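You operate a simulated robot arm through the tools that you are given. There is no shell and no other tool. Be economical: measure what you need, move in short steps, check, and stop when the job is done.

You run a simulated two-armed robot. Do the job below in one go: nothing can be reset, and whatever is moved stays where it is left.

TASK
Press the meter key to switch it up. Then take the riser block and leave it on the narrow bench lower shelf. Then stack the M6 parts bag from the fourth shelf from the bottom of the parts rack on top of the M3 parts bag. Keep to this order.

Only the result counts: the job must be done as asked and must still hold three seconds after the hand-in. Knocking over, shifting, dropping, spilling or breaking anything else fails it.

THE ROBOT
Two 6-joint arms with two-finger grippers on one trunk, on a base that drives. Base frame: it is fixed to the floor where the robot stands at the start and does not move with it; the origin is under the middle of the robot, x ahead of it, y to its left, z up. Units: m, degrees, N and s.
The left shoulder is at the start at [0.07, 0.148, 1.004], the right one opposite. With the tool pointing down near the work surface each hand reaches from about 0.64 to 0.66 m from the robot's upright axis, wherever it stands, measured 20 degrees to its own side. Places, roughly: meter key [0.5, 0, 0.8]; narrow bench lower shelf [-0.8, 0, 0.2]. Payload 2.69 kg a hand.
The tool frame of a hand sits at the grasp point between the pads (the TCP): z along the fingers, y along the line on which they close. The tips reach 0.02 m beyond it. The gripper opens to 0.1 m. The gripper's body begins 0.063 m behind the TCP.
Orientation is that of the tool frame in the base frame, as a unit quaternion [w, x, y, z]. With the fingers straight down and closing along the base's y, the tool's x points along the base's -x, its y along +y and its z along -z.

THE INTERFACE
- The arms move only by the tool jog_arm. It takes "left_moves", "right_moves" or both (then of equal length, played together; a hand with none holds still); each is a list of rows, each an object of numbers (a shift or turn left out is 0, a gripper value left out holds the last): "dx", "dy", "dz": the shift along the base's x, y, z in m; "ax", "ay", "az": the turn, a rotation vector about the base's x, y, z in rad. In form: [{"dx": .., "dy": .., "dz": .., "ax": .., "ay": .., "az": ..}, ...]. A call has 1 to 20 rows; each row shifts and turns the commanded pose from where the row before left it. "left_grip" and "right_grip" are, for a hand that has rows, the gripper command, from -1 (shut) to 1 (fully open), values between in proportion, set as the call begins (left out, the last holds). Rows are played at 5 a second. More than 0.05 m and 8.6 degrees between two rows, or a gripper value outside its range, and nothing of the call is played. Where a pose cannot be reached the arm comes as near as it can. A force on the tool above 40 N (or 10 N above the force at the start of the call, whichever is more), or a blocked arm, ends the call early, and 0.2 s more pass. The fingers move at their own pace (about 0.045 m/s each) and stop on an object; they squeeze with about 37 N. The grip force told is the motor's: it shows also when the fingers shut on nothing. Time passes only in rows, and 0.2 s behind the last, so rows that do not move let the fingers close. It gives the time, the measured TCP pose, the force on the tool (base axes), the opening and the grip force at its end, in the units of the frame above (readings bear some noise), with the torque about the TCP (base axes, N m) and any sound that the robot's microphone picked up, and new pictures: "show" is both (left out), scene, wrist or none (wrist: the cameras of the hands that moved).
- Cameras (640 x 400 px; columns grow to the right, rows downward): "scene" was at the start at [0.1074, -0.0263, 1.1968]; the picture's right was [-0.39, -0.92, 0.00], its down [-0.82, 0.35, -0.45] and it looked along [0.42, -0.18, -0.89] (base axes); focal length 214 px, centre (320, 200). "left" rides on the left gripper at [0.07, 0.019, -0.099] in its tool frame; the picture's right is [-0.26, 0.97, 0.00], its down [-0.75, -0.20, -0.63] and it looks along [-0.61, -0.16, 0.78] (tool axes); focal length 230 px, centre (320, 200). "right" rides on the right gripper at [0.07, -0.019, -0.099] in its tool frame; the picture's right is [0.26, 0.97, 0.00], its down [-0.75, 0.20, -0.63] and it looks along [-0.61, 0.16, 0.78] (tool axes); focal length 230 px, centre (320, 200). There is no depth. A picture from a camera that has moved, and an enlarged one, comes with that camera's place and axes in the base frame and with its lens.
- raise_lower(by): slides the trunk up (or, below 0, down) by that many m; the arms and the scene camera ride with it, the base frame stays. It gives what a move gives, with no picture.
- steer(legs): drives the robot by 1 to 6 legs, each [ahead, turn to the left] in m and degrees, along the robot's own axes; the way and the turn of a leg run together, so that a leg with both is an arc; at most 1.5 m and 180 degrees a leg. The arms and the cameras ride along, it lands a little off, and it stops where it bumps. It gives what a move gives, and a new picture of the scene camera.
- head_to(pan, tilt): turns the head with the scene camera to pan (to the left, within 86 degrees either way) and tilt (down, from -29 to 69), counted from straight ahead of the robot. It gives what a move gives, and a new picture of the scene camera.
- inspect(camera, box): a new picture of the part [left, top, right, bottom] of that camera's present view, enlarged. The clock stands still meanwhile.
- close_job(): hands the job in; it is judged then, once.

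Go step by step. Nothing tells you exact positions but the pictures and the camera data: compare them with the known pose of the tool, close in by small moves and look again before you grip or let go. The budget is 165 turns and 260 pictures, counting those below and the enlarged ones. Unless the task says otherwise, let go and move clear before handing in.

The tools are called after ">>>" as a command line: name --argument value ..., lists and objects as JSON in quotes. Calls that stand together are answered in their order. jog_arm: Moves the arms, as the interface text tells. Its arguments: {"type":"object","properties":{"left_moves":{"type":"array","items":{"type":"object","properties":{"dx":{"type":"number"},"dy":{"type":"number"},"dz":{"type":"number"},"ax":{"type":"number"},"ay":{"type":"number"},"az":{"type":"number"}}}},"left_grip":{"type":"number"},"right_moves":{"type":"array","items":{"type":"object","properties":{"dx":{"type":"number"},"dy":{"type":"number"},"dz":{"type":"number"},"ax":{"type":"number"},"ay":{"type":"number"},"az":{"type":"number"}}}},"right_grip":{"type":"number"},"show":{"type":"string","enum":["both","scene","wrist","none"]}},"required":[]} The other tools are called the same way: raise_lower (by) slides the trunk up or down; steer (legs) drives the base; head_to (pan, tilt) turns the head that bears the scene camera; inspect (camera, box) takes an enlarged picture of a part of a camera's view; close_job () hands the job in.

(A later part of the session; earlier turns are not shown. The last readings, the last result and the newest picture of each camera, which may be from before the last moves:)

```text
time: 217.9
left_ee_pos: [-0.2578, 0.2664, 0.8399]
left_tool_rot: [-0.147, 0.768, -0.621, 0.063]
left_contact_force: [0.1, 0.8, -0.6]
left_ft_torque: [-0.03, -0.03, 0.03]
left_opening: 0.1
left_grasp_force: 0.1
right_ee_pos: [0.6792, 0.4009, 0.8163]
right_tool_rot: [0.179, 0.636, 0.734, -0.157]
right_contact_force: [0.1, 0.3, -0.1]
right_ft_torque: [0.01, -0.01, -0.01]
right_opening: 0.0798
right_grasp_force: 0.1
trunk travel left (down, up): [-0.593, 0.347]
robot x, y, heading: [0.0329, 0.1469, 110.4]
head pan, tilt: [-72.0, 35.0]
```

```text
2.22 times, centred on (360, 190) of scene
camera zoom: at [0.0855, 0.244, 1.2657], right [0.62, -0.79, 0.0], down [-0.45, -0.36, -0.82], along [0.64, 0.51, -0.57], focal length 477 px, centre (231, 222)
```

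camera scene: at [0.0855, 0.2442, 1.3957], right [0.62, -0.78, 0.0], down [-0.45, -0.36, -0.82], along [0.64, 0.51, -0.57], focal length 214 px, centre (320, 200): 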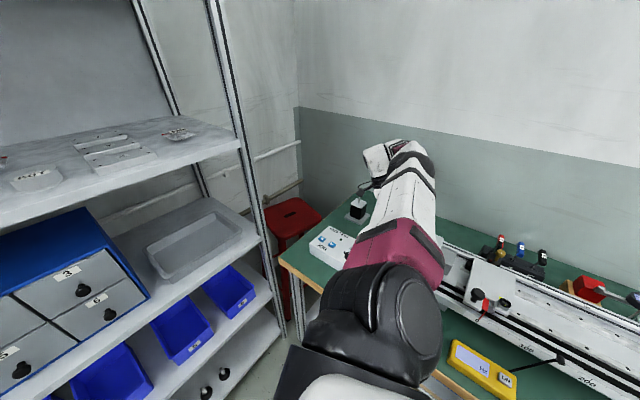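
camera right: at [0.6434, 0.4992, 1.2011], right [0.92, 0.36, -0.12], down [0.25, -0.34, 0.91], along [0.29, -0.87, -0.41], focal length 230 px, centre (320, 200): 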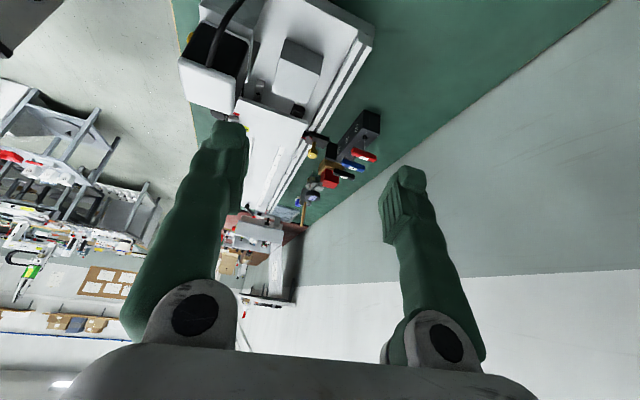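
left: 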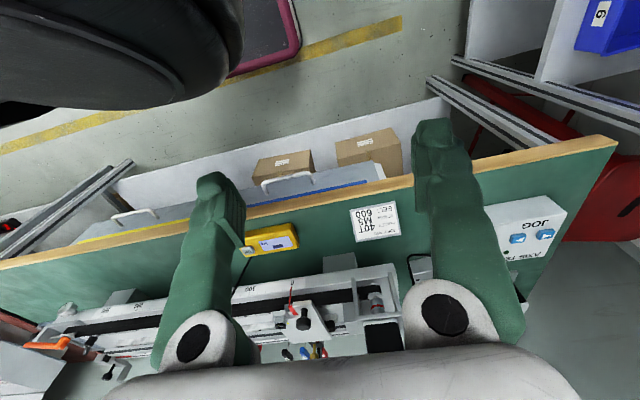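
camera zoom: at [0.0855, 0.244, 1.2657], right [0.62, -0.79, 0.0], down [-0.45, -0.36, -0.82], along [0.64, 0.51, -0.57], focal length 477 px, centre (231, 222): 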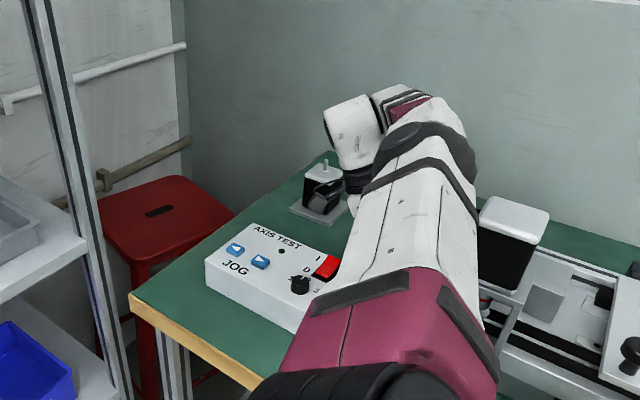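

>>> raise_lower --by -0.02

>>> raise_lower --by -0.011

>>> inspect --camera "right" --box '[160, 50, 480, 250]'

```text
time: 218.6
left_ee_pos: [-0.2587, 0.2667, 0.8199]
left_tool_rot: [-0.148, 0.768, -0.619, 0.063]
left_contact_force: [0.4, -0.1, -0.3]
left_ft_torque: [-0.01, 0.0, 0.02]
left_opening: 0.1
left_grasp_force: 0.0
right_ee_pos: [0.6791, 0.4019, 0.7963]
right_tool_rot: [0.179, 0.636, 0.734, -0.157]
right_contact_force: [0.6, -0.4, -0.6]
right_ft_torque: [0.02, -0.02, -0.02]
right_opening: 0.0801
right_grasp_force: 0.0
trunk travel left (down, up): [-0.573, 0.367]
robot x, y, heading: [0.0356, 0.1453, 110.4]
head pan, tilt: [-72.0, 35.0]
```

```text
time: 219.2
left_ee_pos: [-0.2572, 0.2666, 0.8093]
left_tool_rot: [-0.147, 0.768, -0.619, 0.064]
left_contact_force: [0.4, 0.1, 0.6]
left_ft_torque: [0.0, 0.05, -0.02]
left_opening: 0.1002
left_grasp_force: 0.0
right_ee_pos: [0.6788, 0.4006, 0.7845]
right_tool_rot: [0.178, 0.636, 0.734, -0.157]
right_contact_force: [-1.0, 0.3, -0.3]
right_ft_torque: [-0.02, 0.04, 0.0]
right_opening: 0.0801
right_grasp_force: 0.0
trunk travel left (down, up): [-0.562, 0.378]
robot x, y, heading: [0.0343, 0.1425, 110.3]
head pan, tilt: [-72.0, 35.0]
```

```text
2.00 times, centred on (320, 150) of right
camera zoom: at [0.6456, 0.5045, 0.8408], right [0.92, 0.36, -0.12], down [0.25, -0.34, 0.9], along [0.29, -0.87, -0.41], focal length 460 px, centre (320, 300)
```

zoom: 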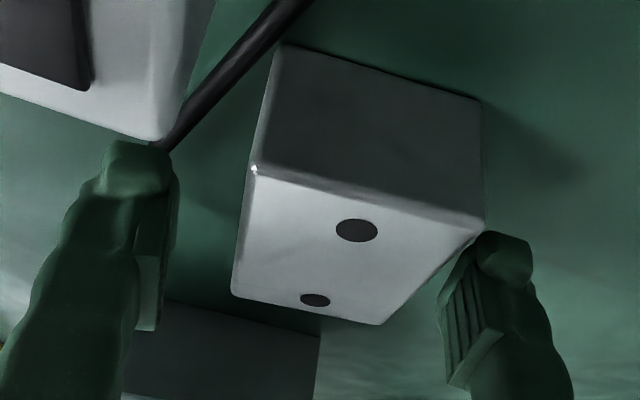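

>>> jog_arm --right_moves '[{"dx": 0.007, "dy": 0.003}, {}]' --show "none"

>>> jog_arm --right_grip -1 --right_moves '[{}, {}, {}, {}, {}]' --show "wrist"

```text
time: 219.8
left_ee_pos: [-0.2589, 0.2657, 0.8093]
left_tool_rot: [-0.148, 0.769, -0.619, 0.062]
left_contact_force: [0.0, 0.3, 0.0]
left_ft_torque: [0.01, 0.0, -0.02]
left_opening: 0.0997
left_grasp_force: 0.0
right_ee_pos: [0.6852, 0.404, 0.7849]
right_tool_rot: [0.178, 0.636, 0.734, -0.158]
right_contact_force: [-0.3, -0.7, -0.2]
right_ft_torque: [0.02, 0.01, -0.01]
right_opening: 0.0802
right_grasp_force: 0.0
trunk travel left (down, up): [-0.562, 0.378]
robot x, y, heading: [0.0351, 0.1432, 110.1]
head pan, tilt: [-72.0, 35.0]
```

```text
time: 221.0
left_ee_pos: [-0.2571, 0.266, 0.8106]
left_tool_rot: [-0.147, 0.768, -0.62, 0.063]
left_contact_force: [0.8, 0.9, -0.7]
left_ft_torque: [0.0, -0.02, 0.01]
left_opening: 0.0999
left_grasp_force: 0.0
right_ee_pos: [0.6854, 0.405, 0.7836]
right_tool_rot: [0.178, 0.637, 0.734, -0.157]
right_contact_force: [-1.0, -0.7, 0.2]
right_ft_torque: [0.09, 0.02, 0.01]
right_opening: 0.0538
right_grasp_force: 36.5
trunk travel left (down, up): [-0.562, 0.378]
robot x, y, heading: [0.0313, 0.1512, 110.3]
head pan, tilt: [-72.0, 35.0]
camera right: at [0.6523, 0.5078, 0.8407], right [0.92, 0.36, -0.12], down [0.25, -0.34, 0.9], along [0.29, -0.87, -0.41], focal length 230 px, centre (320, 200)
```

right: 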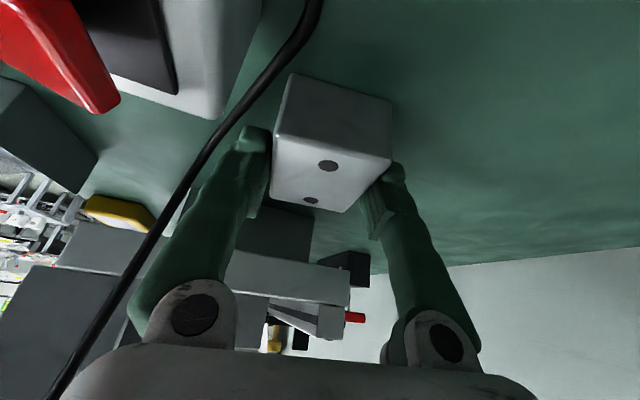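

Gripped. Lift gently.

>>> raise_lower --by 0.02

>>> raise_lower --by 0.08

>>> inspect --camera "right" --box '[0, 0, 640, 400]'

```text
time: 221.7
left_ee_pos: [-0.2579, 0.2663, 0.8297]
left_tool_rot: [-0.147, 0.767, -0.621, 0.063]
left_contact_force: [-0.2, -0.1, -0.1]
left_ft_torque: [-0.02, 0.03, 0.05]
left_opening: 0.1001
left_grasp_force: 0.0
right_ee_pos: [0.6864, 0.4047, 0.8053]
right_tool_rot: [0.178, 0.636, 0.734, -0.157]
right_contact_force: [-0.4, 0.2, -5.1]
right_ft_torque: [0.03, 0.0, 0.02]
right_opening: 0.0541
right_grasp_force: 36.9
trunk travel left (down, up): [-0.582, 0.358]
robot x, y, heading: [0.0332, 0.1477, 110.3]
head pan, tilt: [-72.0, 35.0]
```

```text
time: 222.8
left_ee_pos: [-0.2568, 0.267, 0.9093]
left_tool_rot: [-0.147, 0.769, -0.619, 0.063]
left_contact_force: [-0.2, -1.0, 0.1]
left_ft_torque: [0.02, -0.02, -0.01]
left_opening: 0.1002
left_grasp_force: 0.0
right_ee_pos: [0.685, 0.404, 0.884]
right_tool_rot: [0.177, 0.637, 0.734, -0.158]
right_contact_force: [-0.2, -0.5, -4.0]
right_ft_torque: [0.04, -0.02, -0.01]
right_opening: 0.0539
right_grasp_force: 36.8
trunk travel left (down, up): [-0.662, 0.278]
robot x, y, heading: [0.0361, 0.1443, 110.2]
head pan, tilt: [-72.0, 35.0]
```

```text
1.00 times, centred on (320, 200) of right (not enlarged: the box is as wide or as high as the picture)
camera zoom: at [0.6529, 0.5081, 0.9401], right [0.92, 0.36, -0.12], down [0.25, -0.34, 0.9], along [0.29, -0.87, -0.41], focal length 230 px, centre (320, 200)
```

zoom: 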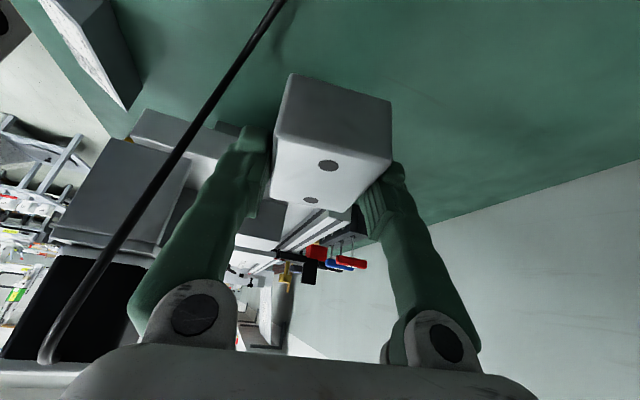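

The riser block is free and held. Raise high, and bring the left hand back up toward its start pose.

>>> raise_lower --by 0.27

>>> steer --legs '[[0, -110]]'

>>> jog_arm --left_moves '[{"dx": -0.02, "dz": 0.03, "ax": 0.1}, {"dx": -0.02, "dz": 0.03, "ax": 0.1}, {"dx": -0.01, "dz": 0.03, "ax": 0.1}, {"dz": 0.03}, {"dz": 0.03}, {}]' --show "none"

```text
time: 225.6
left_ee_pos: [-0.258, 0.2662, 1.1794]
left_tool_rot: [-0.147, 0.768, -0.62, 0.063]
left_contact_force: [0.2, 0.2, 0.4]
left_ft_torque: [-0.02, 0.0, -0.02]
left_opening: 0.1001
left_grasp_force: 0.0
right_ee_pos: [0.6866, 0.4038, 1.154]
right_tool_rot: [0.178, 0.636, 0.734, -0.157]
right_contact_force: [-0.5, 0.2, -4.3]
right_ft_torque: [0.01, 0.0, -0.05]
right_opening: 0.054
right_grasp_force: 37.4
trunk travel left (down, up): [-0.932, 0.008]
robot x, y, heading: [0.0333, 0.1447, 110.4]
head pan, tilt: [-72.0, 35.0]
```

```text
time: 230.6
left_ee_pos: [0.2506, 0.3753, 1.1795]
left_tool_rot: [0.032, 0.069, 0.985, -0.157]
left_contact_force: [-0.2, -0.7, -0.8]
left_ft_torque: [0.0, -0.04, 0.0]
left_opening: 0.1
left_grasp_force: 0.1
right_ee_pos: [0.0538, -0.5573, 1.1546]
right_tool_rot: [-0.027, 0.966, -0.103, -0.236]
right_contact_force: [-0.1, 0.2, -3.5]
right_ft_torque: [-0.03, -0.03, 0.02]
right_opening: 0.0543
right_grasp_force: 37.1
trunk travel left (down, up): [-0.932, 0.008]
robot x, y, heading: [0.0335, 0.1439, 0.4]
head pan, tilt: [-72.0, 35.0]
camera scene: at [0.111, 0.0576, 1.6046], right [-0.95, -0.31, 0.0], down [-0.18, 0.55, -0.82], along [0.25, -0.78, -0.57], focal length 214 px, centre (320, 200)
```

scene: 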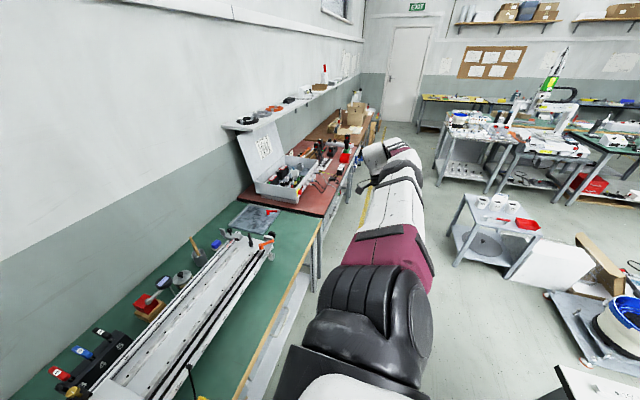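

```text
time: 232.0
left_ee_pos: [0.2489, 0.3931, 1.3366]
left_tool_rot: [0.021, 0.073, 0.997, -0.008]
left_contact_force: [-0.2, 0.2, -0.4]
left_ft_torque: [-0.03, 0.0, 0.01]
left_opening: 0.1
left_grasp_force: 0.0
left hand out of reach, approached as far as the arm can: row 1, 2, 3
right_ee_pos: [0.0525, -0.5575, 1.1533]
right_tool_rot: [-0.027, 0.966, -0.102, -0.236]
right_contact_force: [0.2, -0.1, -4.3]
right_ft_torque: [0.01, -0.01, -0.01]
right_opening: 0.0542
right_grasp_force: 36.9
trunk travel left (down, up): [-0.932, 0.008]
robot x, y, heading: [0.0357, 0.1444, -0.0]
head pan, tilt: [-72.0, 35.0]
```

Left arm is fine again. Now swing the right arm (with block) forward and turn the hand so it leans back toward the robot.

>>> jog_arm --right_moves '[{"dx": 0.0303, "dy": -0.0088, "az": 0.1367}, {"dx": 0.0303, "dy": -0.0088, "az": 0.1367}, {"dx": 0.0332, "dy": -0.0047, "az": 0.1367}, {"dx": 0.0332, "dy": -0.0047, "az": 0.1367}, {"dx": 0.0349, "dy": -0.0002, "az": 0.1367}, {"dx": 0.0349, "dy": -0.0002, "az": 0.1367}, {"dx": 0.0362, "dy": 0.0052, "az": 0.1367}, {"dx": 0.0362, "dy": 0.0052, "az": 0.1367}, {"dx": 0.0368, "dy": 0.0113, "az": 0.1367}, {"dx": 0.0368, "dy": 0.0113, "az": 0.1367}, {"dx": 0.0356, "dy": 0.0172, "az": 0.1367}, {"dx": 0.0356, "dy": 0.0172, "az": 0.1367}, {}]' --show "scene"

```text
time: 234.8
left_ee_pos: [0.2503, 0.3952, 1.3356]
left_tool_rot: [0.022, 0.073, 0.997, -0.008]
left_contact_force: [0.7, 0.3, 0.8]
left_ft_torque: [-0.02, -0.04, 0.01]
left_opening: 0.1
left_grasp_force: 0.1
right_ee_pos: [0.4703, -0.5132, 1.1546]
right_tool_rot: [0.154, 0.734, 0.637, -0.181]
right_contact_force: [0.4, 0.3, -4.2]
right_ft_torque: [0.06, -0.01, 0.0]
right_opening: 0.0543
right_grasp_force: 36.8
trunk travel left (down, up): [-0.932, 0.008]
robot x, y, heading: [0.0334, 0.1445, 0.2]
head pan, tilt: [-72.0, 35.0]
camera scene: at [0.1117, 0.0577, 1.6046], right [-0.95, -0.31, 0.0], down [-0.18, 0.55, -0.82], along [0.25, -0.78, -0.57], focal length 214 px, centre (320, 200)
```

scene: 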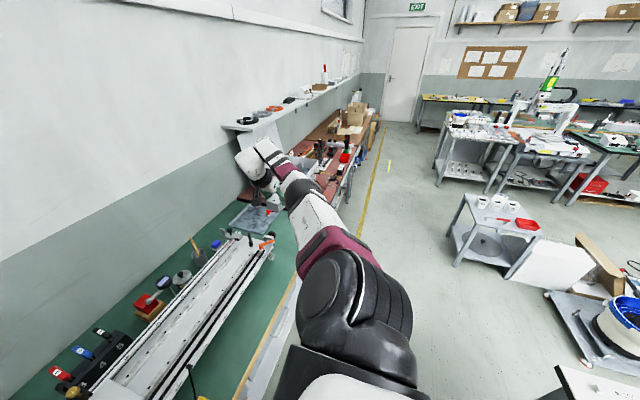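

>>> jog_arm --right_moves '[{"dx": 0.0334, "dy": 0.0233, "az": 0.1367}, {"dx": 0.0334, "dy": 0.0233, "az": 0.1367}, {"dx": 0.0304, "dy": 0.0296, "az": 0.1367}, {"dx": 0.0304, "dy": 0.0296, "az": 0.1367}, {"dx": 0.0256, "dy": 0.0345, "az": 0.1367}, {"dx": 0.0256, "dy": 0.0345, "az": 0.1367}, {"dx": 0.0198, "dy": 0.0389, "az": 0.1367}, {"dx": 0.0198, "dy": 0.0389, "az": 0.1367}, {"dx": 0.0135, "dy": 0.0428, "az": 0.1367}, {"dx": 0.0135, "dy": 0.0428, "az": 0.1367}, {"dx": 0.0062, "dy": 0.0444, "az": 0.1367}, {"dx": 0.0062, "dy": 0.0444, "az": 0.1367}, {}]' --show "none"

>>> head_to --pan -10 --tilt 35

```text
time: 237.6
left_ee_pos: [0.2507, 0.3944, 1.3359]
left_tool_rot: [0.021, 0.073, 0.997, -0.008]
left_contact_force: [0.8, -1.2, 0.5]
left_ft_torque: [-0.01, -0.03, -0.04]
left_opening: 0.1001
left_grasp_force: 0.1
right_ee_pos: [0.7084, -0.0689, 1.1584]
right_tool_rot: [0.239, 0.04, 0.97, -0.011]
right_contact_force: [0.9, -0.7, -4.3]
right_ft_torque: [0.02, 0.02, -0.01]
right_opening: 0.054
right_grasp_force: 37.0
right hand out of reach, approached as far as the arm can: row 12
trunk travel left (down, up): [-0.932, 0.008]
robot x, y, heading: [0.0324, 0.1448, -0.1]
head pan, tilt: [-72.0, 35.0]
```

```text
time: 238.9
left_ee_pos: [0.2507, 0.3959, 1.3358]
left_tool_rot: [0.021, 0.073, 0.997, -0.007]
left_contact_force: [-0.3, -0.5, 0.2]
left_ft_torque: [-0.01, 0.0, -0.04]
left_opening: 0.0997
left_grasp_force: 0.1
right_ee_pos: [0.7081, -0.0704, 1.1575]
right_tool_rot: [0.238, 0.042, 0.97, -0.012]
right_contact_force: [0.1, -0.6, -4.4]
right_ft_torque: [-0.01, 0.05, 0.0]
right_opening: 0.0541
right_grasp_force: 37.0
trunk travel left (down, up): [-0.932, 0.008]
robot x, y, heading: [0.0335, 0.1425, 0.3]
head pan, tilt: [-10.0, 35.0]
camera scene: at [0.1716, 0.1272, 1.6046], right [-0.17, -0.98, 0.0], down [-0.57, 0.1, -0.82], along [0.81, -0.14, -0.57], focal length 214 px, centre (320, 200)
```

scene: 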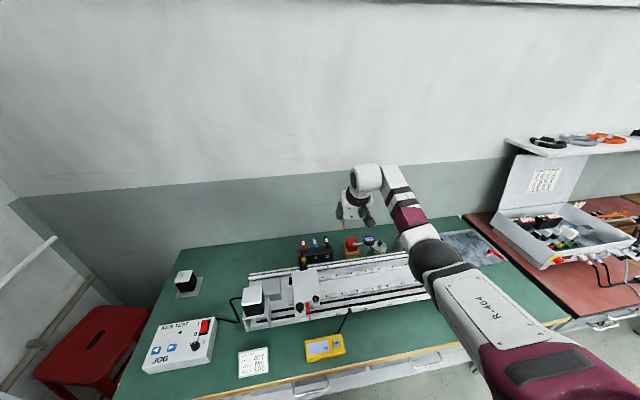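

All good; bench undisturbed. Swing the arm to the robot's right side so I can lower it in front of the narrow bench later.

>>> jog_arm --right_moves '[{"dx": -0.0022, "dy": -0.0477, "az": -0.0803}, {"dx": -0.006, "dy": -0.0473, "az": -0.0803}, {"dx": -0.0098, "dy": -0.0467, "az": -0.0803}, {"dx": -0.0135, "dy": -0.0458, "az": -0.0803}, {"dx": -0.0171, "dy": -0.0445, "az": -0.0803}, {"dx": -0.0206, "dy": -0.043, "az": -0.0803}, {"dx": -0.024, "dy": -0.0412, "az": -0.0803}, {"dx": -0.0272, "dy": -0.0392, "az": -0.0803}, {"dx": -0.0303, "dy": -0.0369, "az": -0.0803}, {"dx": -0.0331, "dy": -0.0343, "az": -0.0803}, {"dx": -0.0358, "dy": -0.0315, "az": -0.0803}, {"dx": -0.0382, "dy": -0.0286, "az": -0.0803}, {"dx": -0.0404, "dy": -0.0254, "az": -0.0803}, {"dx": -0.0423, "dy": -0.0221, "az": -0.0803}, {}]' --show "none"

>>> steer --legs '[[0, -90], [0.594, 0], [0, -90]]'

```text
time: 242.1
left_ee_pos: [0.2508, 0.3933, 1.3356]
left_tool_rot: [0.021, 0.074, 0.997, -0.008]
left_contact_force: [0.2, 0.1, 0.0]
left_ft_torque: [0.02, 0.01, 0.0]
left_opening: 0.1001
left_grasp_force: 0.0
right_ee_pos: [0.3691, -0.6095, 1.155]
right_tool_rot: [0.194, 0.548, 0.803, -0.135]
right_contact_force: [0.1, -0.7, -3.9]
right_ft_torque: [0.03, -0.01, 0.01]
right_opening: 0.0539
right_grasp_force: 37.1
trunk travel left (down, up): [-0.932, 0.008]
robot x, y, heading: [0.0377, 0.1415, 0.2]
head pan, tilt: [-10.0, 35.0]
```

```text
time: 253.1
left_ee_pos: [-0.1758, -0.7186, 1.3355]
left_tool_rot: [-0.008, 0.999, -0.048, -0.021]
left_contact_force: [-0.2, 0.4, -0.7]
left_ft_torque: [-0.01, 0.01, -0.01]
left_opening: 0.0999
left_grasp_force: 0.1
right_ee_pos: [-0.3451, 0.2768, 1.1529]
right_tool_rot: [-0.13, 0.816, -0.527, -0.199]
right_contact_force: [-0.2, -0.1, -3.7]
right_ft_torque: [-0.03, -0.05, -0.01]
right_opening: 0.0542
right_grasp_force: 37.1
trunk travel left (down, up): [-0.932, 0.008]
robot x, y, heading: [0.0263, -0.4585, -177.0]
head pan, tilt: [-10.0, 35.0]
camera scene: at [-0.1122, -0.4503, 1.6046], right [0.12, 0.99, 0.0], down [0.57, -0.07, -0.82], along [-0.81, 0.1, -0.57], focal length 214 px, centre (320, 200)
```

scene: 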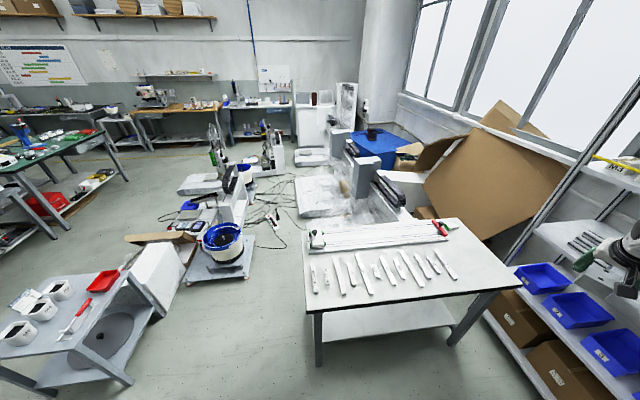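

Clear view of the narrow bench (front edge x≈-0.557, shelf front ≈-0.66, legs at y≈-0.39 and 0.49). Drive forward 0.11 m, then lower the trunk with the hand just in front of the bench.

>>> steer --legs '[[0.11, 0]]'

>>> raise_lower --by -0.45

>>> head_to --pan -25 --tilt 35

```text
time: 254.2
left_ee_pos: [-0.2677, -0.7218, 1.3394]
left_tool_rot: [-0.006, 0.998, -0.049, -0.029]
left_contact_force: [1.4, 0.7, -0.3]
left_ft_torque: [0.02, 0.08, -0.01]
left_opening: 0.1
left_grasp_force: 0.2
right_ee_pos: [-0.4395, 0.2733, 1.1587]
right_tool_rot: [-0.127, 0.815, -0.528, -0.204]
right_contact_force: [1.9, -0.5, -2.9]
right_ft_torque: [-0.04, 0.08, 0.04]
right_opening: 0.0541
right_grasp_force: 36.4
trunk travel left (down, up): [-0.932, 0.008]
robot x, y, heading: [-0.0809, -0.4647, -177.1]
head pan, tilt: [-10.0, 35.0]
camera scene: at [-0.202, -0.4545, 1.6062], right [0.12, 0.99, 0.0], down [0.56, -0.07, -0.83], along [-0.82, 0.1, -0.56], focal length 214 px, centre (320, 200)
```

scene: 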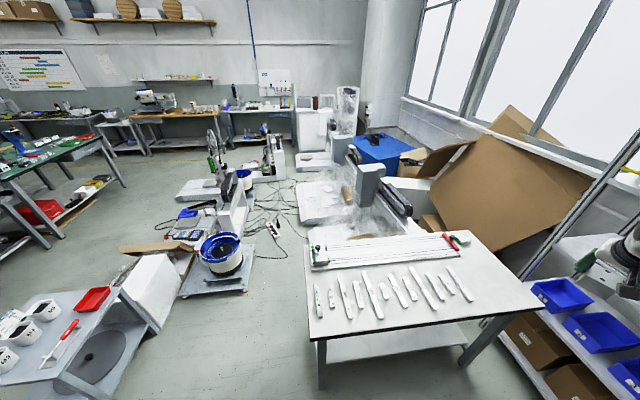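

```text
refused: -0.45 is not a number from -0.4 to 0.4
```

```text
time: 255.0
left_ee_pos: [-0.2761, -0.7216, 1.3365]
left_tool_rot: [-0.006, 0.999, -0.048, -0.024]
left_contact_force: [1.2, 0.0, 0.6]
left_ft_torque: [0.02, 0.02, -0.03]
left_opening: 0.0999
left_grasp_force: 0.0
right_ee_pos: [-0.4456, 0.2728, 1.1558]
right_tool_rot: [-0.13, 0.815, -0.528, -0.2]
right_contact_force: [0.5, -0.8, -3.5]
right_ft_torque: [-0.03, 0.02, 0.02]
right_opening: 0.0537
right_grasp_force: 37.2
trunk travel left (down, up): [-0.932, 0.008]
robot x, y, heading: [-0.0797, -0.4665, -177.3]
head pan, tilt: [-25.0, 35.0]
camera scene: at [-0.2063, -0.433, 1.6053], right [0.38, 0.93, 0.0], down [0.53, -0.22, -0.82], along [-0.76, 0.31, -0.57], focal length 214 px, centre (320, 200)
```

scene: 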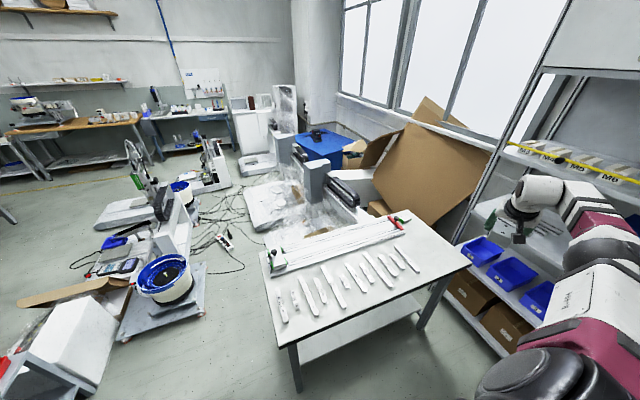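

>>> raise_lower --by -0.4

>>> inspect --camera "right" --box '[0, 0, 640, 400]'

>>> raise_lower --by -0.3

>>> inspect --camera "right" --box '[0, 0, 640, 400]'

```text
time: 258.8
left_ee_pos: [-0.2811, -0.7227, 0.9366]
left_tool_rot: [-0.008, 0.999, -0.049, -0.022]
left_contact_force: [0.4, 0.3, 0.5]
left_ft_torque: [0.01, 0.0, 0.01]
left_opening: 0.1001
left_grasp_force: 0.0
right_ee_pos: [-0.4513, 0.2716, 0.7547]
right_tool_rot: [-0.132, 0.816, -0.527, -0.198]
right_contact_force: [0.4, 0.0, -3.8]
right_ft_torque: [0.0, 0.0, 0.0]
right_opening: 0.054
right_grasp_force: 37.2
trunk travel left (down, up): [-0.532, 0.408]
robot x, y, heading: [-0.0806, -0.467, -176.9]
head pan, tilt: [-25.0, 35.0]
```

```text
1.00 times, centred on (320, 200) of right (not enlarged: the box is as wide or as high as the picture)
camera zoom: at [-0.3895, 0.1809, 0.8109], right [-0.79, -0.6, -0.12], down [-0.34, 0.26, 0.9], along [-0.52, 0.75, -0.41], focal length 230 px, centre (320, 200)
```

zoom: 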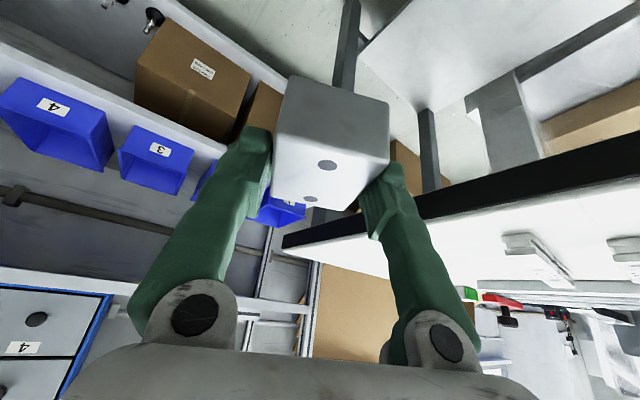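

```text
time: 261.8
left_ee_pos: [-0.2801, -0.724, 0.6355]
left_tool_rot: [-0.008, 0.998, -0.05, -0.022]
left_contact_force: [-0.1, -0.1, 0.5]
left_ft_torque: [0.01, 0.01, -0.02]
left_opening: 0.1
left_grasp_force: 0.0
right_ee_pos: [-0.4509, 0.2731, 0.4552]
right_tool_rot: [-0.132, 0.815, -0.528, -0.199]
right_contact_force: [-0.2, -0.1, -4.1]
right_ft_torque: [-0.03, -0.02, -0.06]
right_opening: 0.0539
right_grasp_force: 37.0
trunk travel left (down, up): [-0.232, 0.708]
robot x, y, heading: [-0.0811, -0.463, -177.3]
head pan, tilt: [-25.0, 35.0]
```

```text
1.00 times, centred on (320, 200) of right (not enlarged: the box is as wide or as high as the picture)
camera zoom: at [-0.3893, 0.1806, 0.5109], right [-0.79, -0.6, -0.12], down [-0.34, 0.26, 0.9], along [-0.52, 0.75, -0.41], focal length 230 px, centre (320, 200)
```

zoom: 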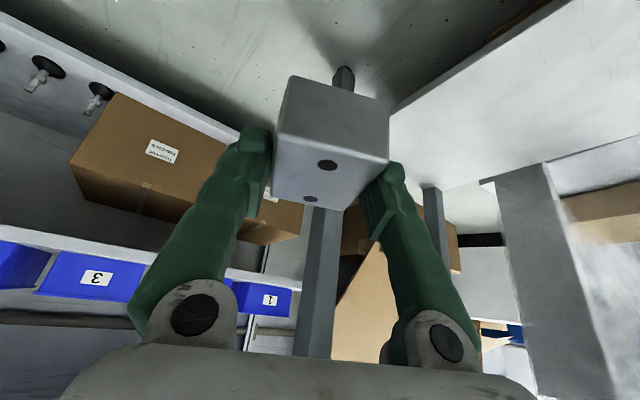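

>>> raise_lower --by -0.19

>>> inspect --camera "right" --box '[0, 0, 640, 400]'

>>> head_to --pan -35 --tilt 30

```text
time: 263.9
left_ee_pos: [-0.2803, -0.7234, 0.4453]
left_tool_rot: [-0.006, 0.999, -0.049, -0.023]
left_contact_force: [0.6, 0.4, -0.5]
left_ft_torque: [0.03, -0.01, -0.01]
left_opening: 0.0998
left_grasp_force: 0.0
right_ee_pos: [-0.4521, 0.2711, 0.2654]
right_tool_rot: [-0.131, 0.816, -0.527, -0.198]
right_contact_force: [0.2, 0.1, -3.9]
right_ft_torque: [-0.04, -0.01, -0.03]
right_opening: 0.0539
right_grasp_force: 37.0
trunk travel left (down, up): [-0.042, 0.898]
robot x, y, heading: [-0.0839, -0.4638, -177.1]
head pan, tilt: [-25.0, 35.0]
```

```text
1.00 times, centred on (320, 200) of right (not enlarged: the box is as wide or as high as the picture)
camera zoom: at [-0.3892, 0.1804, 0.321], right [-0.79, -0.6, -0.12], down [-0.34, 0.26, 0.9], along [-0.52, 0.75, -0.41], focal length 230 px, centre (320, 200)
```

zoom: 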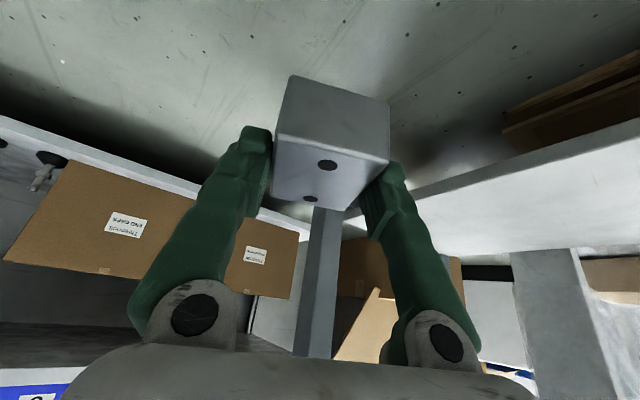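

```text
time: 264.6
left_ee_pos: [-0.2808, -0.7235, 0.4466]
left_tool_rot: [-0.007, 0.999, -0.049, -0.022]
left_contact_force: [0.2, 0.1, 0.0]
left_ft_torque: [0.03, -0.01, 0.02]
left_opening: 0.1001
left_grasp_force: 0.1
right_ee_pos: [-0.4511, 0.2717, 0.2652]
right_tool_rot: [-0.131, 0.816, -0.527, -0.197]
right_contact_force: [-0.7, 0.8, -4.2]
right_ft_torque: [-0.06, 0.0, -0.03]
right_opening: 0.0539
right_grasp_force: 37.1
trunk travel left (down, up): [-0.042, 0.898]
robot x, y, heading: [-0.0797, -0.4633, -177.1]
head pan, tilt: [-35.0, 30.0]
camera scene: at [-0.2083, -0.4192, 0.7224], right [0.53, 0.85, 0.0], down [0.42, -0.27, -0.87], along [-0.73, 0.46, -0.5], focal length 214 px, centre (320, 200)
```

scene: 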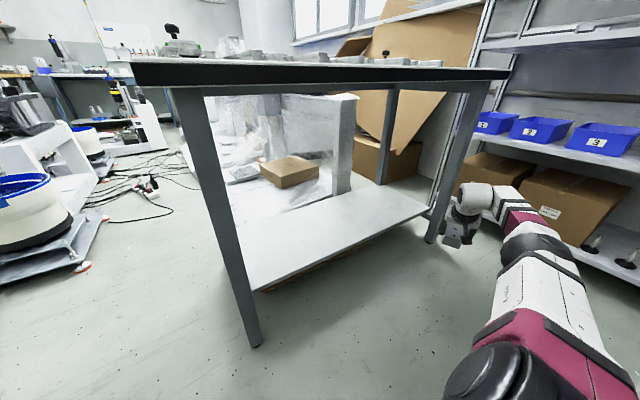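

Shelf spans about x -0.64…-0.90, y -0.37…0.44. Swing the arm in under the top, in two halves.

>>> jog_arm --right_moves '[{"dx": -0.0406, "dy": -0.0237, "az": 0.0785}, {"dx": -0.0386, "dy": -0.0268, "az": 0.0785}, {"dx": -0.0364, "dy": -0.0297, "az": 0.0785}, {"dx": -0.034, "dy": -0.0325, "az": 0.0785}, {"dx": -0.0313, "dy": -0.0351, "az": 0.0785}, {}]' --show "both"

```text
time: 266.0
left_ee_pos: [-0.2815, -0.7238, 0.4461]
left_tool_rot: [-0.007, 0.999, -0.049, -0.022]
left_contact_force: [0.4, 1.2, 0.4]
left_ft_torque: [0.01, 0.01, 0.0]
left_opening: 0.0998
left_grasp_force: 0.1
right_ee_pos: [-0.631, 0.1243, 0.2644]
right_tool_rot: [-0.09, 0.903, -0.358, -0.22]
right_contact_force: [0.2, -0.3, -3.5]
right_ft_torque: [-0.03, -0.04, -0.01]
right_opening: 0.0541
right_grasp_force: 37.1
trunk travel left (down, up): [-0.042, 0.898]
robot x, y, heading: [-0.0801, -0.4635, -177.2]
head pan, tilt: [-35.0, 30.0]
camera scene: at [-0.2085, -0.4193, 0.7224], right [0.53, 0.85, 0.0], down [0.42, -0.27, -0.87], along [-0.73, 0.46, -0.5], focal length 214 px, centre (320, 200)
camera right: at [-0.5399, 0.0637, 0.3198], right [-0.5, -0.86, -0.12], down [-0.41, 0.11, 0.9], along [-0.76, 0.5, -0.41], focal length 230 px, centre (320, 200)
```

scene: 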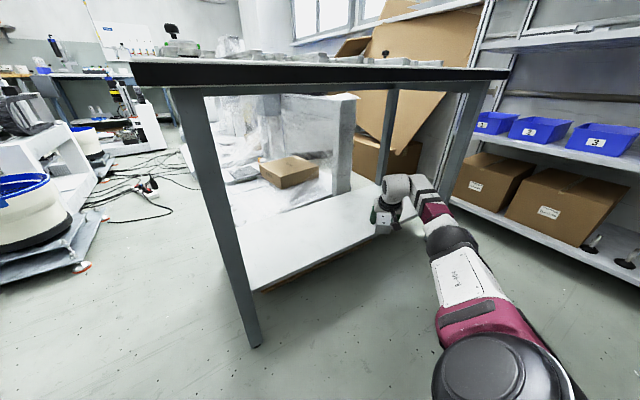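
right: 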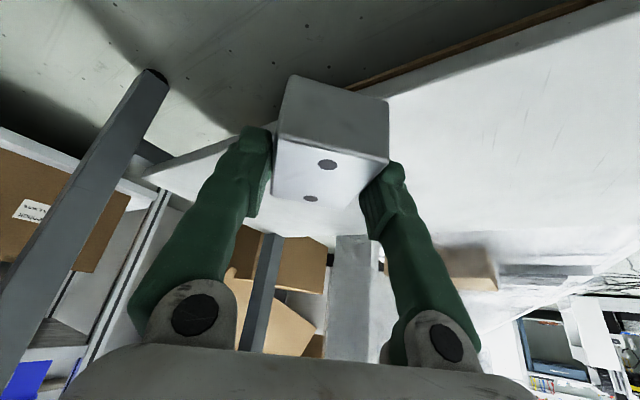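

>>> jog_arm --right_moves '[{"dx": -0.0284, "dy": -0.0374, "az": 0.0785}, {"dx": -0.0254, "dy": -0.0395, "az": 0.0785}, {"dx": -0.0222, "dy": -0.0414, "az": 0.0785}, {"dx": -0.0189, "dy": -0.043, "az": 0.0785}, {"dx": -0.0155, "dy": -0.0444, "az": 0.0785}, {}]' --show "both"

```text
time: 267.4
left_ee_pos: [-0.2808, -0.7232, 0.4459]
left_tool_rot: [-0.007, 0.999, -0.049, -0.022]
left_contact_force: [-0.2, -0.4, -0.8]
left_ft_torque: [0.02, 0.01, -0.02]
left_opening: 0.0999
left_grasp_force: 0.0
right_ee_pos: [-0.7405, -0.0845, 0.2666]
right_tool_rot: [-0.044, 0.956, -0.174, -0.233]
right_contact_force: [-0.9, 0.0, -3.5]
right_ft_torque: [-0.01, -0.03, 0.04]
right_opening: 0.0539
right_grasp_force: 37.1
trunk travel left (down, up): [-0.042, 0.898]
robot x, y, heading: [-0.0789, -0.4654, -177.3]
head pan, tilt: [-35.0, 30.0]
camera scene: at [-0.2085, -0.4195, 0.7224], right [0.53, 0.85, 0.0], down [0.42, -0.27, -0.87], along [-0.73, 0.46, -0.5], focal length 214 px, centre (320, 200)
camera right: at [-0.6325, -0.1055, 0.3234], right [-0.13, -0.98, -0.12], down [-0.42, -0.06, 0.9], along [-0.9, 0.17, -0.41], focal length 230 px, centre (320, 200)
```

scene: 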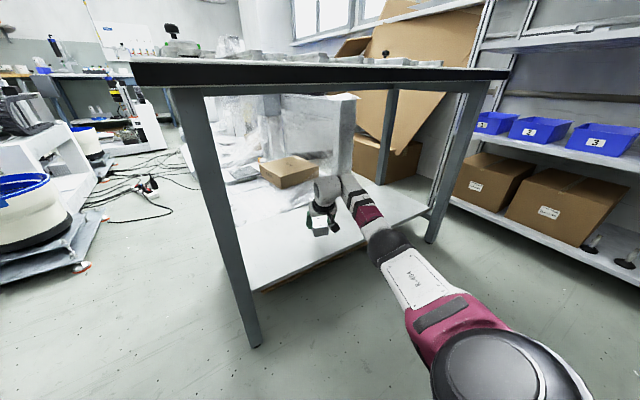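
right: 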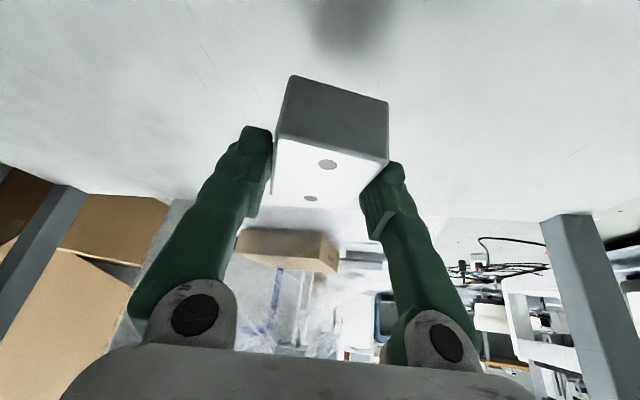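

Over the shelf. Lower to contact in small steps.

>>> raise_lower --by -0.025

>>> jog_arm --right_moves '[{"dz": -0.004}, {"dz": -0.003}, {}]' --show "wrist"

```text
time: 268.1
left_ee_pos: [-0.2799, -0.7226, 0.421]
left_tool_rot: [-0.007, 0.999, -0.049, -0.022]
left_contact_force: [0.1, 0.0, 0.4]
left_ft_torque: [0.02, -0.01, 0.0]
left_opening: 0.0999
left_grasp_force: 0.1
right_ee_pos: [-0.7411, -0.0843, 0.2426]
right_tool_rot: [-0.045, 0.956, -0.175, -0.233]
right_contact_force: [-0.1, -0.4, -4.3]
right_ft_torque: [0.02, -0.04, -0.01]
right_opening: 0.054
right_grasp_force: 37.0
trunk travel left (down, up): [-0.017, 0.923]
robot x, y, heading: [-0.0792, -0.4681, -177.4]
head pan, tilt: [-35.0, 30.0]
```

```text
time: 268.9
left_ee_pos: [-0.2799, -0.7241, 0.4214]
left_tool_rot: [-0.007, 0.999, -0.05, -0.022]
left_contact_force: [-0.9, -0.3, 0.3]
left_ft_torque: [-0.01, 0.01, 0.0]
left_opening: 0.1001
left_grasp_force: 0.0
right_ee_pos: [-0.7403, -0.0823, 0.237]
right_tool_rot: [-0.045, 0.956, -0.175, -0.233]
right_contact_force: [-0.7, 0.2, -4.0]
right_ft_torque: [0.0, -0.01, -0.02]
right_opening: 0.0539
right_grasp_force: 36.5
trunk travel left (down, up): [-0.017, 0.923]
robot x, y, heading: [-0.082, -0.4641, -177.1]
head pan, tilt: [-35.0, 30.0]
camera right: at [-0.6323, -0.1047, 0.2921], right [-0.13, -0.98, -0.12], down [-0.42, -0.06, 0.9], along [-0.9, 0.17, -0.41], focal length 230 px, centre (320, 200)
```

right: 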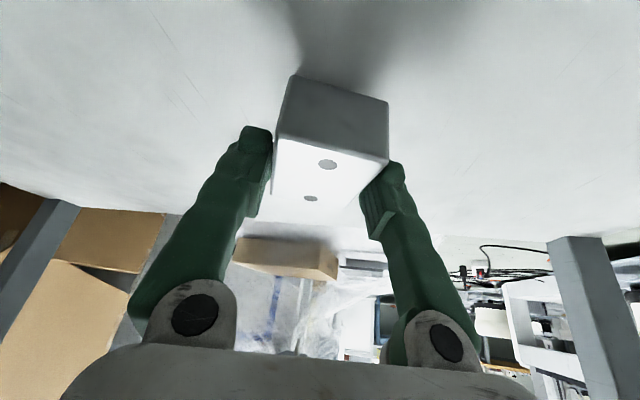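

>>> jog_arm --right_moves '[{"dz": -0.003}, {"dz": -0.003}, {}]' --show "none"

>>> jog_arm --right_moves '[{"dz": -0.003}, {}]' --show "wrist"

```text
time: 269.8
left_ee_pos: [-0.2819, -0.7244, 0.4216]
left_tool_rot: [-0.007, 0.999, -0.048, -0.023]
left_contact_force: [1.6, -0.1, 0.5]
left_ft_torque: [0.01, 0.02, -0.02]
left_opening: 0.1002
left_grasp_force: 0.1
right_ee_pos: [-0.74, -0.0855, 0.2287]
right_tool_rot: [-0.044, 0.956, -0.174, -0.233]
right_contact_force: [-0.7, 0.5, -4.1]
right_ft_torque: [-0.01, 0.0, 0.0]
right_opening: 0.0539
right_grasp_force: 36.9
trunk travel left (down, up): [-0.017, 0.923]
robot x, y, heading: [-0.0813, -0.4686, -176.8]
head pan, tilt: [-35.0, 30.0]
```

```text
time: 270.4
left_ee_pos: [-0.2812, -0.7243, 0.4206]
left_tool_rot: [-0.007, 0.999, -0.049, -0.022]
left_contact_force: [-0.2, -0.4, 1.3]
left_ft_torque: [-0.02, 0.01, -0.01]
left_opening: 0.1
left_grasp_force: 0.1
right_ee_pos: [-0.7396, -0.0839, 0.2266]
right_tool_rot: [-0.045, 0.956, -0.175, -0.233]
right_contact_force: [0.2, 0.5, -3.3]
right_ft_torque: [-0.02, -0.02, -0.03]
right_opening: 0.0541
right_grasp_force: 37.5
trunk travel left (down, up): [-0.017, 0.923]
robot x, y, heading: [-0.0771, -0.4632, -177.0]
head pan, tilt: [-35.0, 30.0]
camera right: at [-0.6327, -0.1054, 0.2823], right [-0.13, -0.98, -0.12], down [-0.42, -0.06, 0.9], along [-0.9, 0.17, -0.41], focal length 230 px, centre (320, 200)
```

right: 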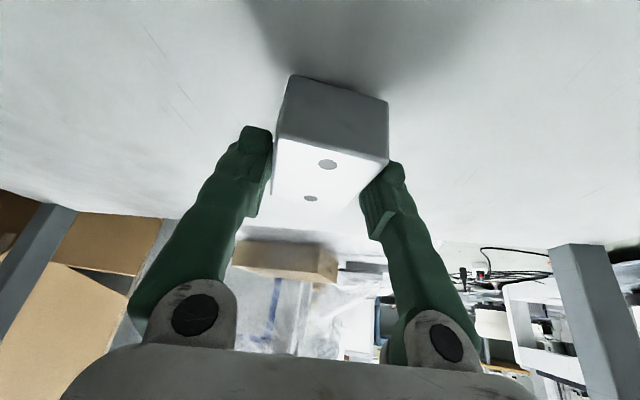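

>>> jog_arm --right_moves '[{"dz": -0.003}, {}]' --show "none"

>>> jog_arm --right_moves '[{"dz": -0.003}, {}]' --show "none"

>>> jog_arm --right_moves '[{"dz": -0.003}, {}]' --show "wrist"

```text
time: 270.9
left_ee_pos: [-0.2813, -0.7248, 0.4215]
left_tool_rot: [-0.007, 0.999, -0.049, -0.022]
left_contact_force: [0.6, 0.6, -0.4]
left_ft_torque: [-0.01, -0.02, 0.01]
left_opening: 0.1
left_grasp_force: 0.0
right_ee_pos: [-0.7411, -0.0857, 0.2237]
right_tool_rot: [-0.044, 0.956, -0.174, -0.233]
right_contact_force: [-1.4, 0.3, -5.2]
right_ft_torque: [-0.03, -0.06, -0.01]
right_opening: 0.0539
right_grasp_force: 37.1
trunk travel left (down, up): [-0.017, 0.923]
robot x, y, heading: [-0.0831, -0.4634, -177.1]
head pan, tilt: [-35.0, 30.0]
```

```text
time: 271.6
left_ee_pos: [-0.2807, -0.724, 0.4201]
left_tool_rot: [-0.008, 0.999, -0.049, -0.023]
left_contact_force: [0.5, -0.5, -0.7]
left_ft_torque: [0.0, 0.01, 0.01]
left_opening: 0.1001
left_grasp_force: 0.0
right_ee_pos: [-0.7404, -0.0835, 0.2195]
right_tool_rot: [-0.044, 0.956, -0.174, -0.233]
right_contact_force: [-0.1, -0.6, -3.9]
right_ft_torque: [-0.03, -0.03, 0.0]
right_opening: 0.054
right_grasp_force: 37.5
trunk travel left (down, up): [-0.017, 0.923]
robot x, y, heading: [-0.0812, -0.4648, -177.0]
head pan, tilt: [-35.0, 30.0]
```

```text
time: 272.1
left_ee_pos: [-0.2805, -0.7236, 0.4219]
left_tool_rot: [-0.007, 0.999, -0.049, -0.022]
left_contact_force: [0.1, 0.1, -0.5]
left_ft_torque: [0.02, -0.01, 0.01]
left_opening: 0.1001
left_grasp_force: 0.0
right_ee_pos: [-0.7394, -0.0835, 0.2165]
right_tool_rot: [-0.043, 0.956, -0.175, -0.233]
right_contact_force: [-0.3, -0.1, -2.6]
right_ft_torque: [-0.02, 0.0, 0.01]
right_opening: 0.054
right_grasp_force: 36.8
trunk travel left (down, up): [-0.017, 0.923]
robot x, y, heading: [-0.0806, -0.4639, -177.0]
head pan, tilt: [-35.0, 30.0]
camera right: at [-0.6327, -0.1044, 0.2735], right [-0.13, -0.98, -0.12], down [-0.42, -0.06, 0.9], along [-0.9, 0.17, -0.41], focal length 230 px, centre (320, 200)
```

right: 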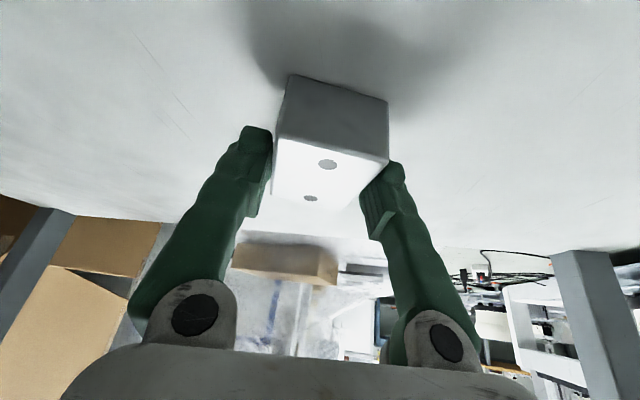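

>>> jog_arm --right_moves '[{"dz": -0.003}, {}]' --show "none"

>>> jog_arm --right_moves '[{"dz": -0.003}, {}]' --show "none"

>>> jog_arm --right_moves '[{"dz": -0.003}, {}]' --show "wrist"

```text
time: 272.8
left_ee_pos: [-0.2804, -0.7245, 0.4216]
left_tool_rot: [-0.007, 0.999, -0.049, -0.023]
left_contact_force: [-0.3, 0.2, 0.1]
left_ft_torque: [0.01, -0.04, 0.02]
left_opening: 0.0999
left_grasp_force: 0.1
right_ee_pos: [-0.7405, -0.0831, 0.2167]
right_tool_rot: [-0.045, 0.955, -0.175, -0.237]
right_contact_force: [-0.5, 2.7, 5.2]
right_ft_torque: [-0.23, -0.02, -0.04]
right_opening: 0.054
right_grasp_force: 36.9
trunk travel left (down, up): [-0.017, 0.923]
robot x, y, heading: [-0.0809, -0.4623, -177.3]
head pan, tilt: [-35.0, 30.0]
```

```text
time: 273.4
left_ee_pos: [-0.2791, -0.7249, 0.4218]
left_tool_rot: [-0.008, 0.998, -0.049, -0.024]
left_contact_force: [-0.4, -0.4, -0.3]
left_ft_torque: [0.03, -0.02, -0.04]
left_opening: 0.1001
left_grasp_force: 0.1
right_ee_pos: [-0.7388, -0.0827, 0.2168]
right_tool_rot: [-0.046, 0.954, -0.175, -0.238]
right_contact_force: [0.5, 2.5, 16.1]
right_ft_torque: [-0.31, -0.44, 0.06]
right_opening: 0.0543
right_grasp_force: 36.5
trunk travel left (down, up): [-0.017, 0.923]
robot x, y, heading: [-0.0797, -0.4682, -177.2]
head pan, tilt: [-35.0, 30.0]
```

```text
time: 273.9
left_ee_pos: [-0.2781, -0.7248, 0.4218]
left_tool_rot: [-0.008, 0.998, -0.049, -0.026]
left_contact_force: [-1.1, -0.3, 0.2]
left_ft_torque: [-0.02, 0.01, 0.0]
left_opening: 0.0999
left_grasp_force: 0.1
right_ee_pos: [-0.7402, -0.0832, 0.2171]
right_tool_rot: [-0.047, 0.954, -0.175, -0.239]
right_contact_force: [7.7, 5.8, 29.5]
right_ft_torque: [0.09, -0.26, -0.09]
right_opening: 0.054
right_grasp_force: 37.0
trunk travel left (down, up): [-0.017, 0.923]
robot x, y, heading: [-0.0781, -0.4631, -177.2]
head pan, tilt: [-35.0, 30.0]
camera right: at [-0.6322, -0.1051, 0.2716], right [-0.13, -0.98, -0.13], down [-0.41, -0.06, 0.91], along [-0.9, 0.17, -0.4], focal length 230 px, centre (320, 200)
```

right: 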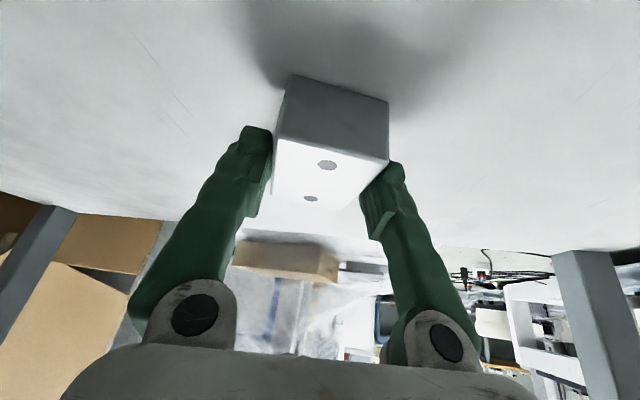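

Contact. Back off the pressure and open.

>>> jog_arm --right_moves '[{"dz": 0.004}, {"dz": 0.003}, {}]' --show "none"

>>> jog_arm --right_grip 0.6 --right_moves '[{}, {}, {}, {}]' --show "wrist"

```text
time: 274.8
left_ee_pos: [-0.2804, -0.724, 0.4211]
left_tool_rot: [-0.008, 0.999, -0.048, -0.024]
left_contact_force: [-0.3, -0.2, -0.3]
left_ft_torque: [0.01, -0.02, 0.02]
left_opening: 0.0998
left_grasp_force: 0.0
right_ee_pos: [-0.7407, -0.0877, 0.2168]
right_tool_rot: [-0.044, 0.956, -0.174, -0.233]
right_contact_force: [-2.5, -2.5, 6.5]
right_ft_torque: [0.32, 0.47, 0.2]
right_opening: 0.054
right_grasp_force: 37.0
trunk travel left (down, up): [-0.017, 0.923]
robot x, y, heading: [-0.0805, -0.4608, -176.8]
head pan, tilt: [-35.0, 30.0]
```

```text
time: 275.8
left_ee_pos: [-0.2807, -0.7234, 0.4213]
left_tool_rot: [-0.007, 0.998, -0.049, -0.023]
left_contact_force: [0.2, 0.3, 0.4]
left_ft_torque: [0.01, 0.01, 0.02]
left_opening: 0.1
left_grasp_force: 0.0
right_ee_pos: [-0.7399, -0.0853, 0.217]
right_tool_rot: [-0.045, 0.955, -0.175, -0.234]
right_contact_force: [0.0, -0.3, 0.4]
right_ft_torque: [-0.02, -0.01, 0.01]
right_opening: 0.0801
right_grasp_force: 0.0
trunk travel left (down, up): [-0.017, 0.923]
robot x, y, heading: [-0.0807, -0.4619, -177.1]
head pan, tilt: [-35.0, 30.0]
camera right: at [-0.6327, -0.1067, 0.2727], right [-0.13, -0.98, -0.12], down [-0.42, -0.06, 0.9], along [-0.9, 0.17, -0.41], focal length 230 px, centre (320, 200)
```

right: 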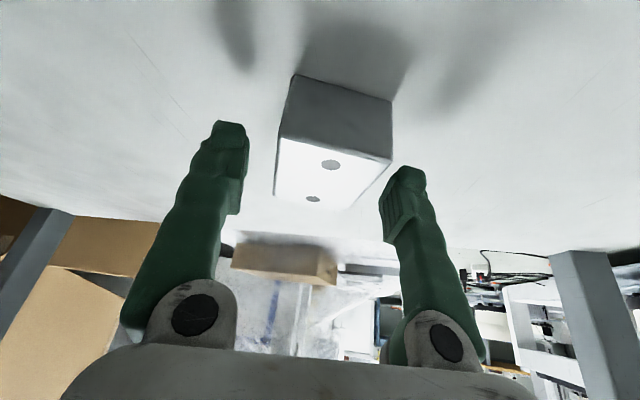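

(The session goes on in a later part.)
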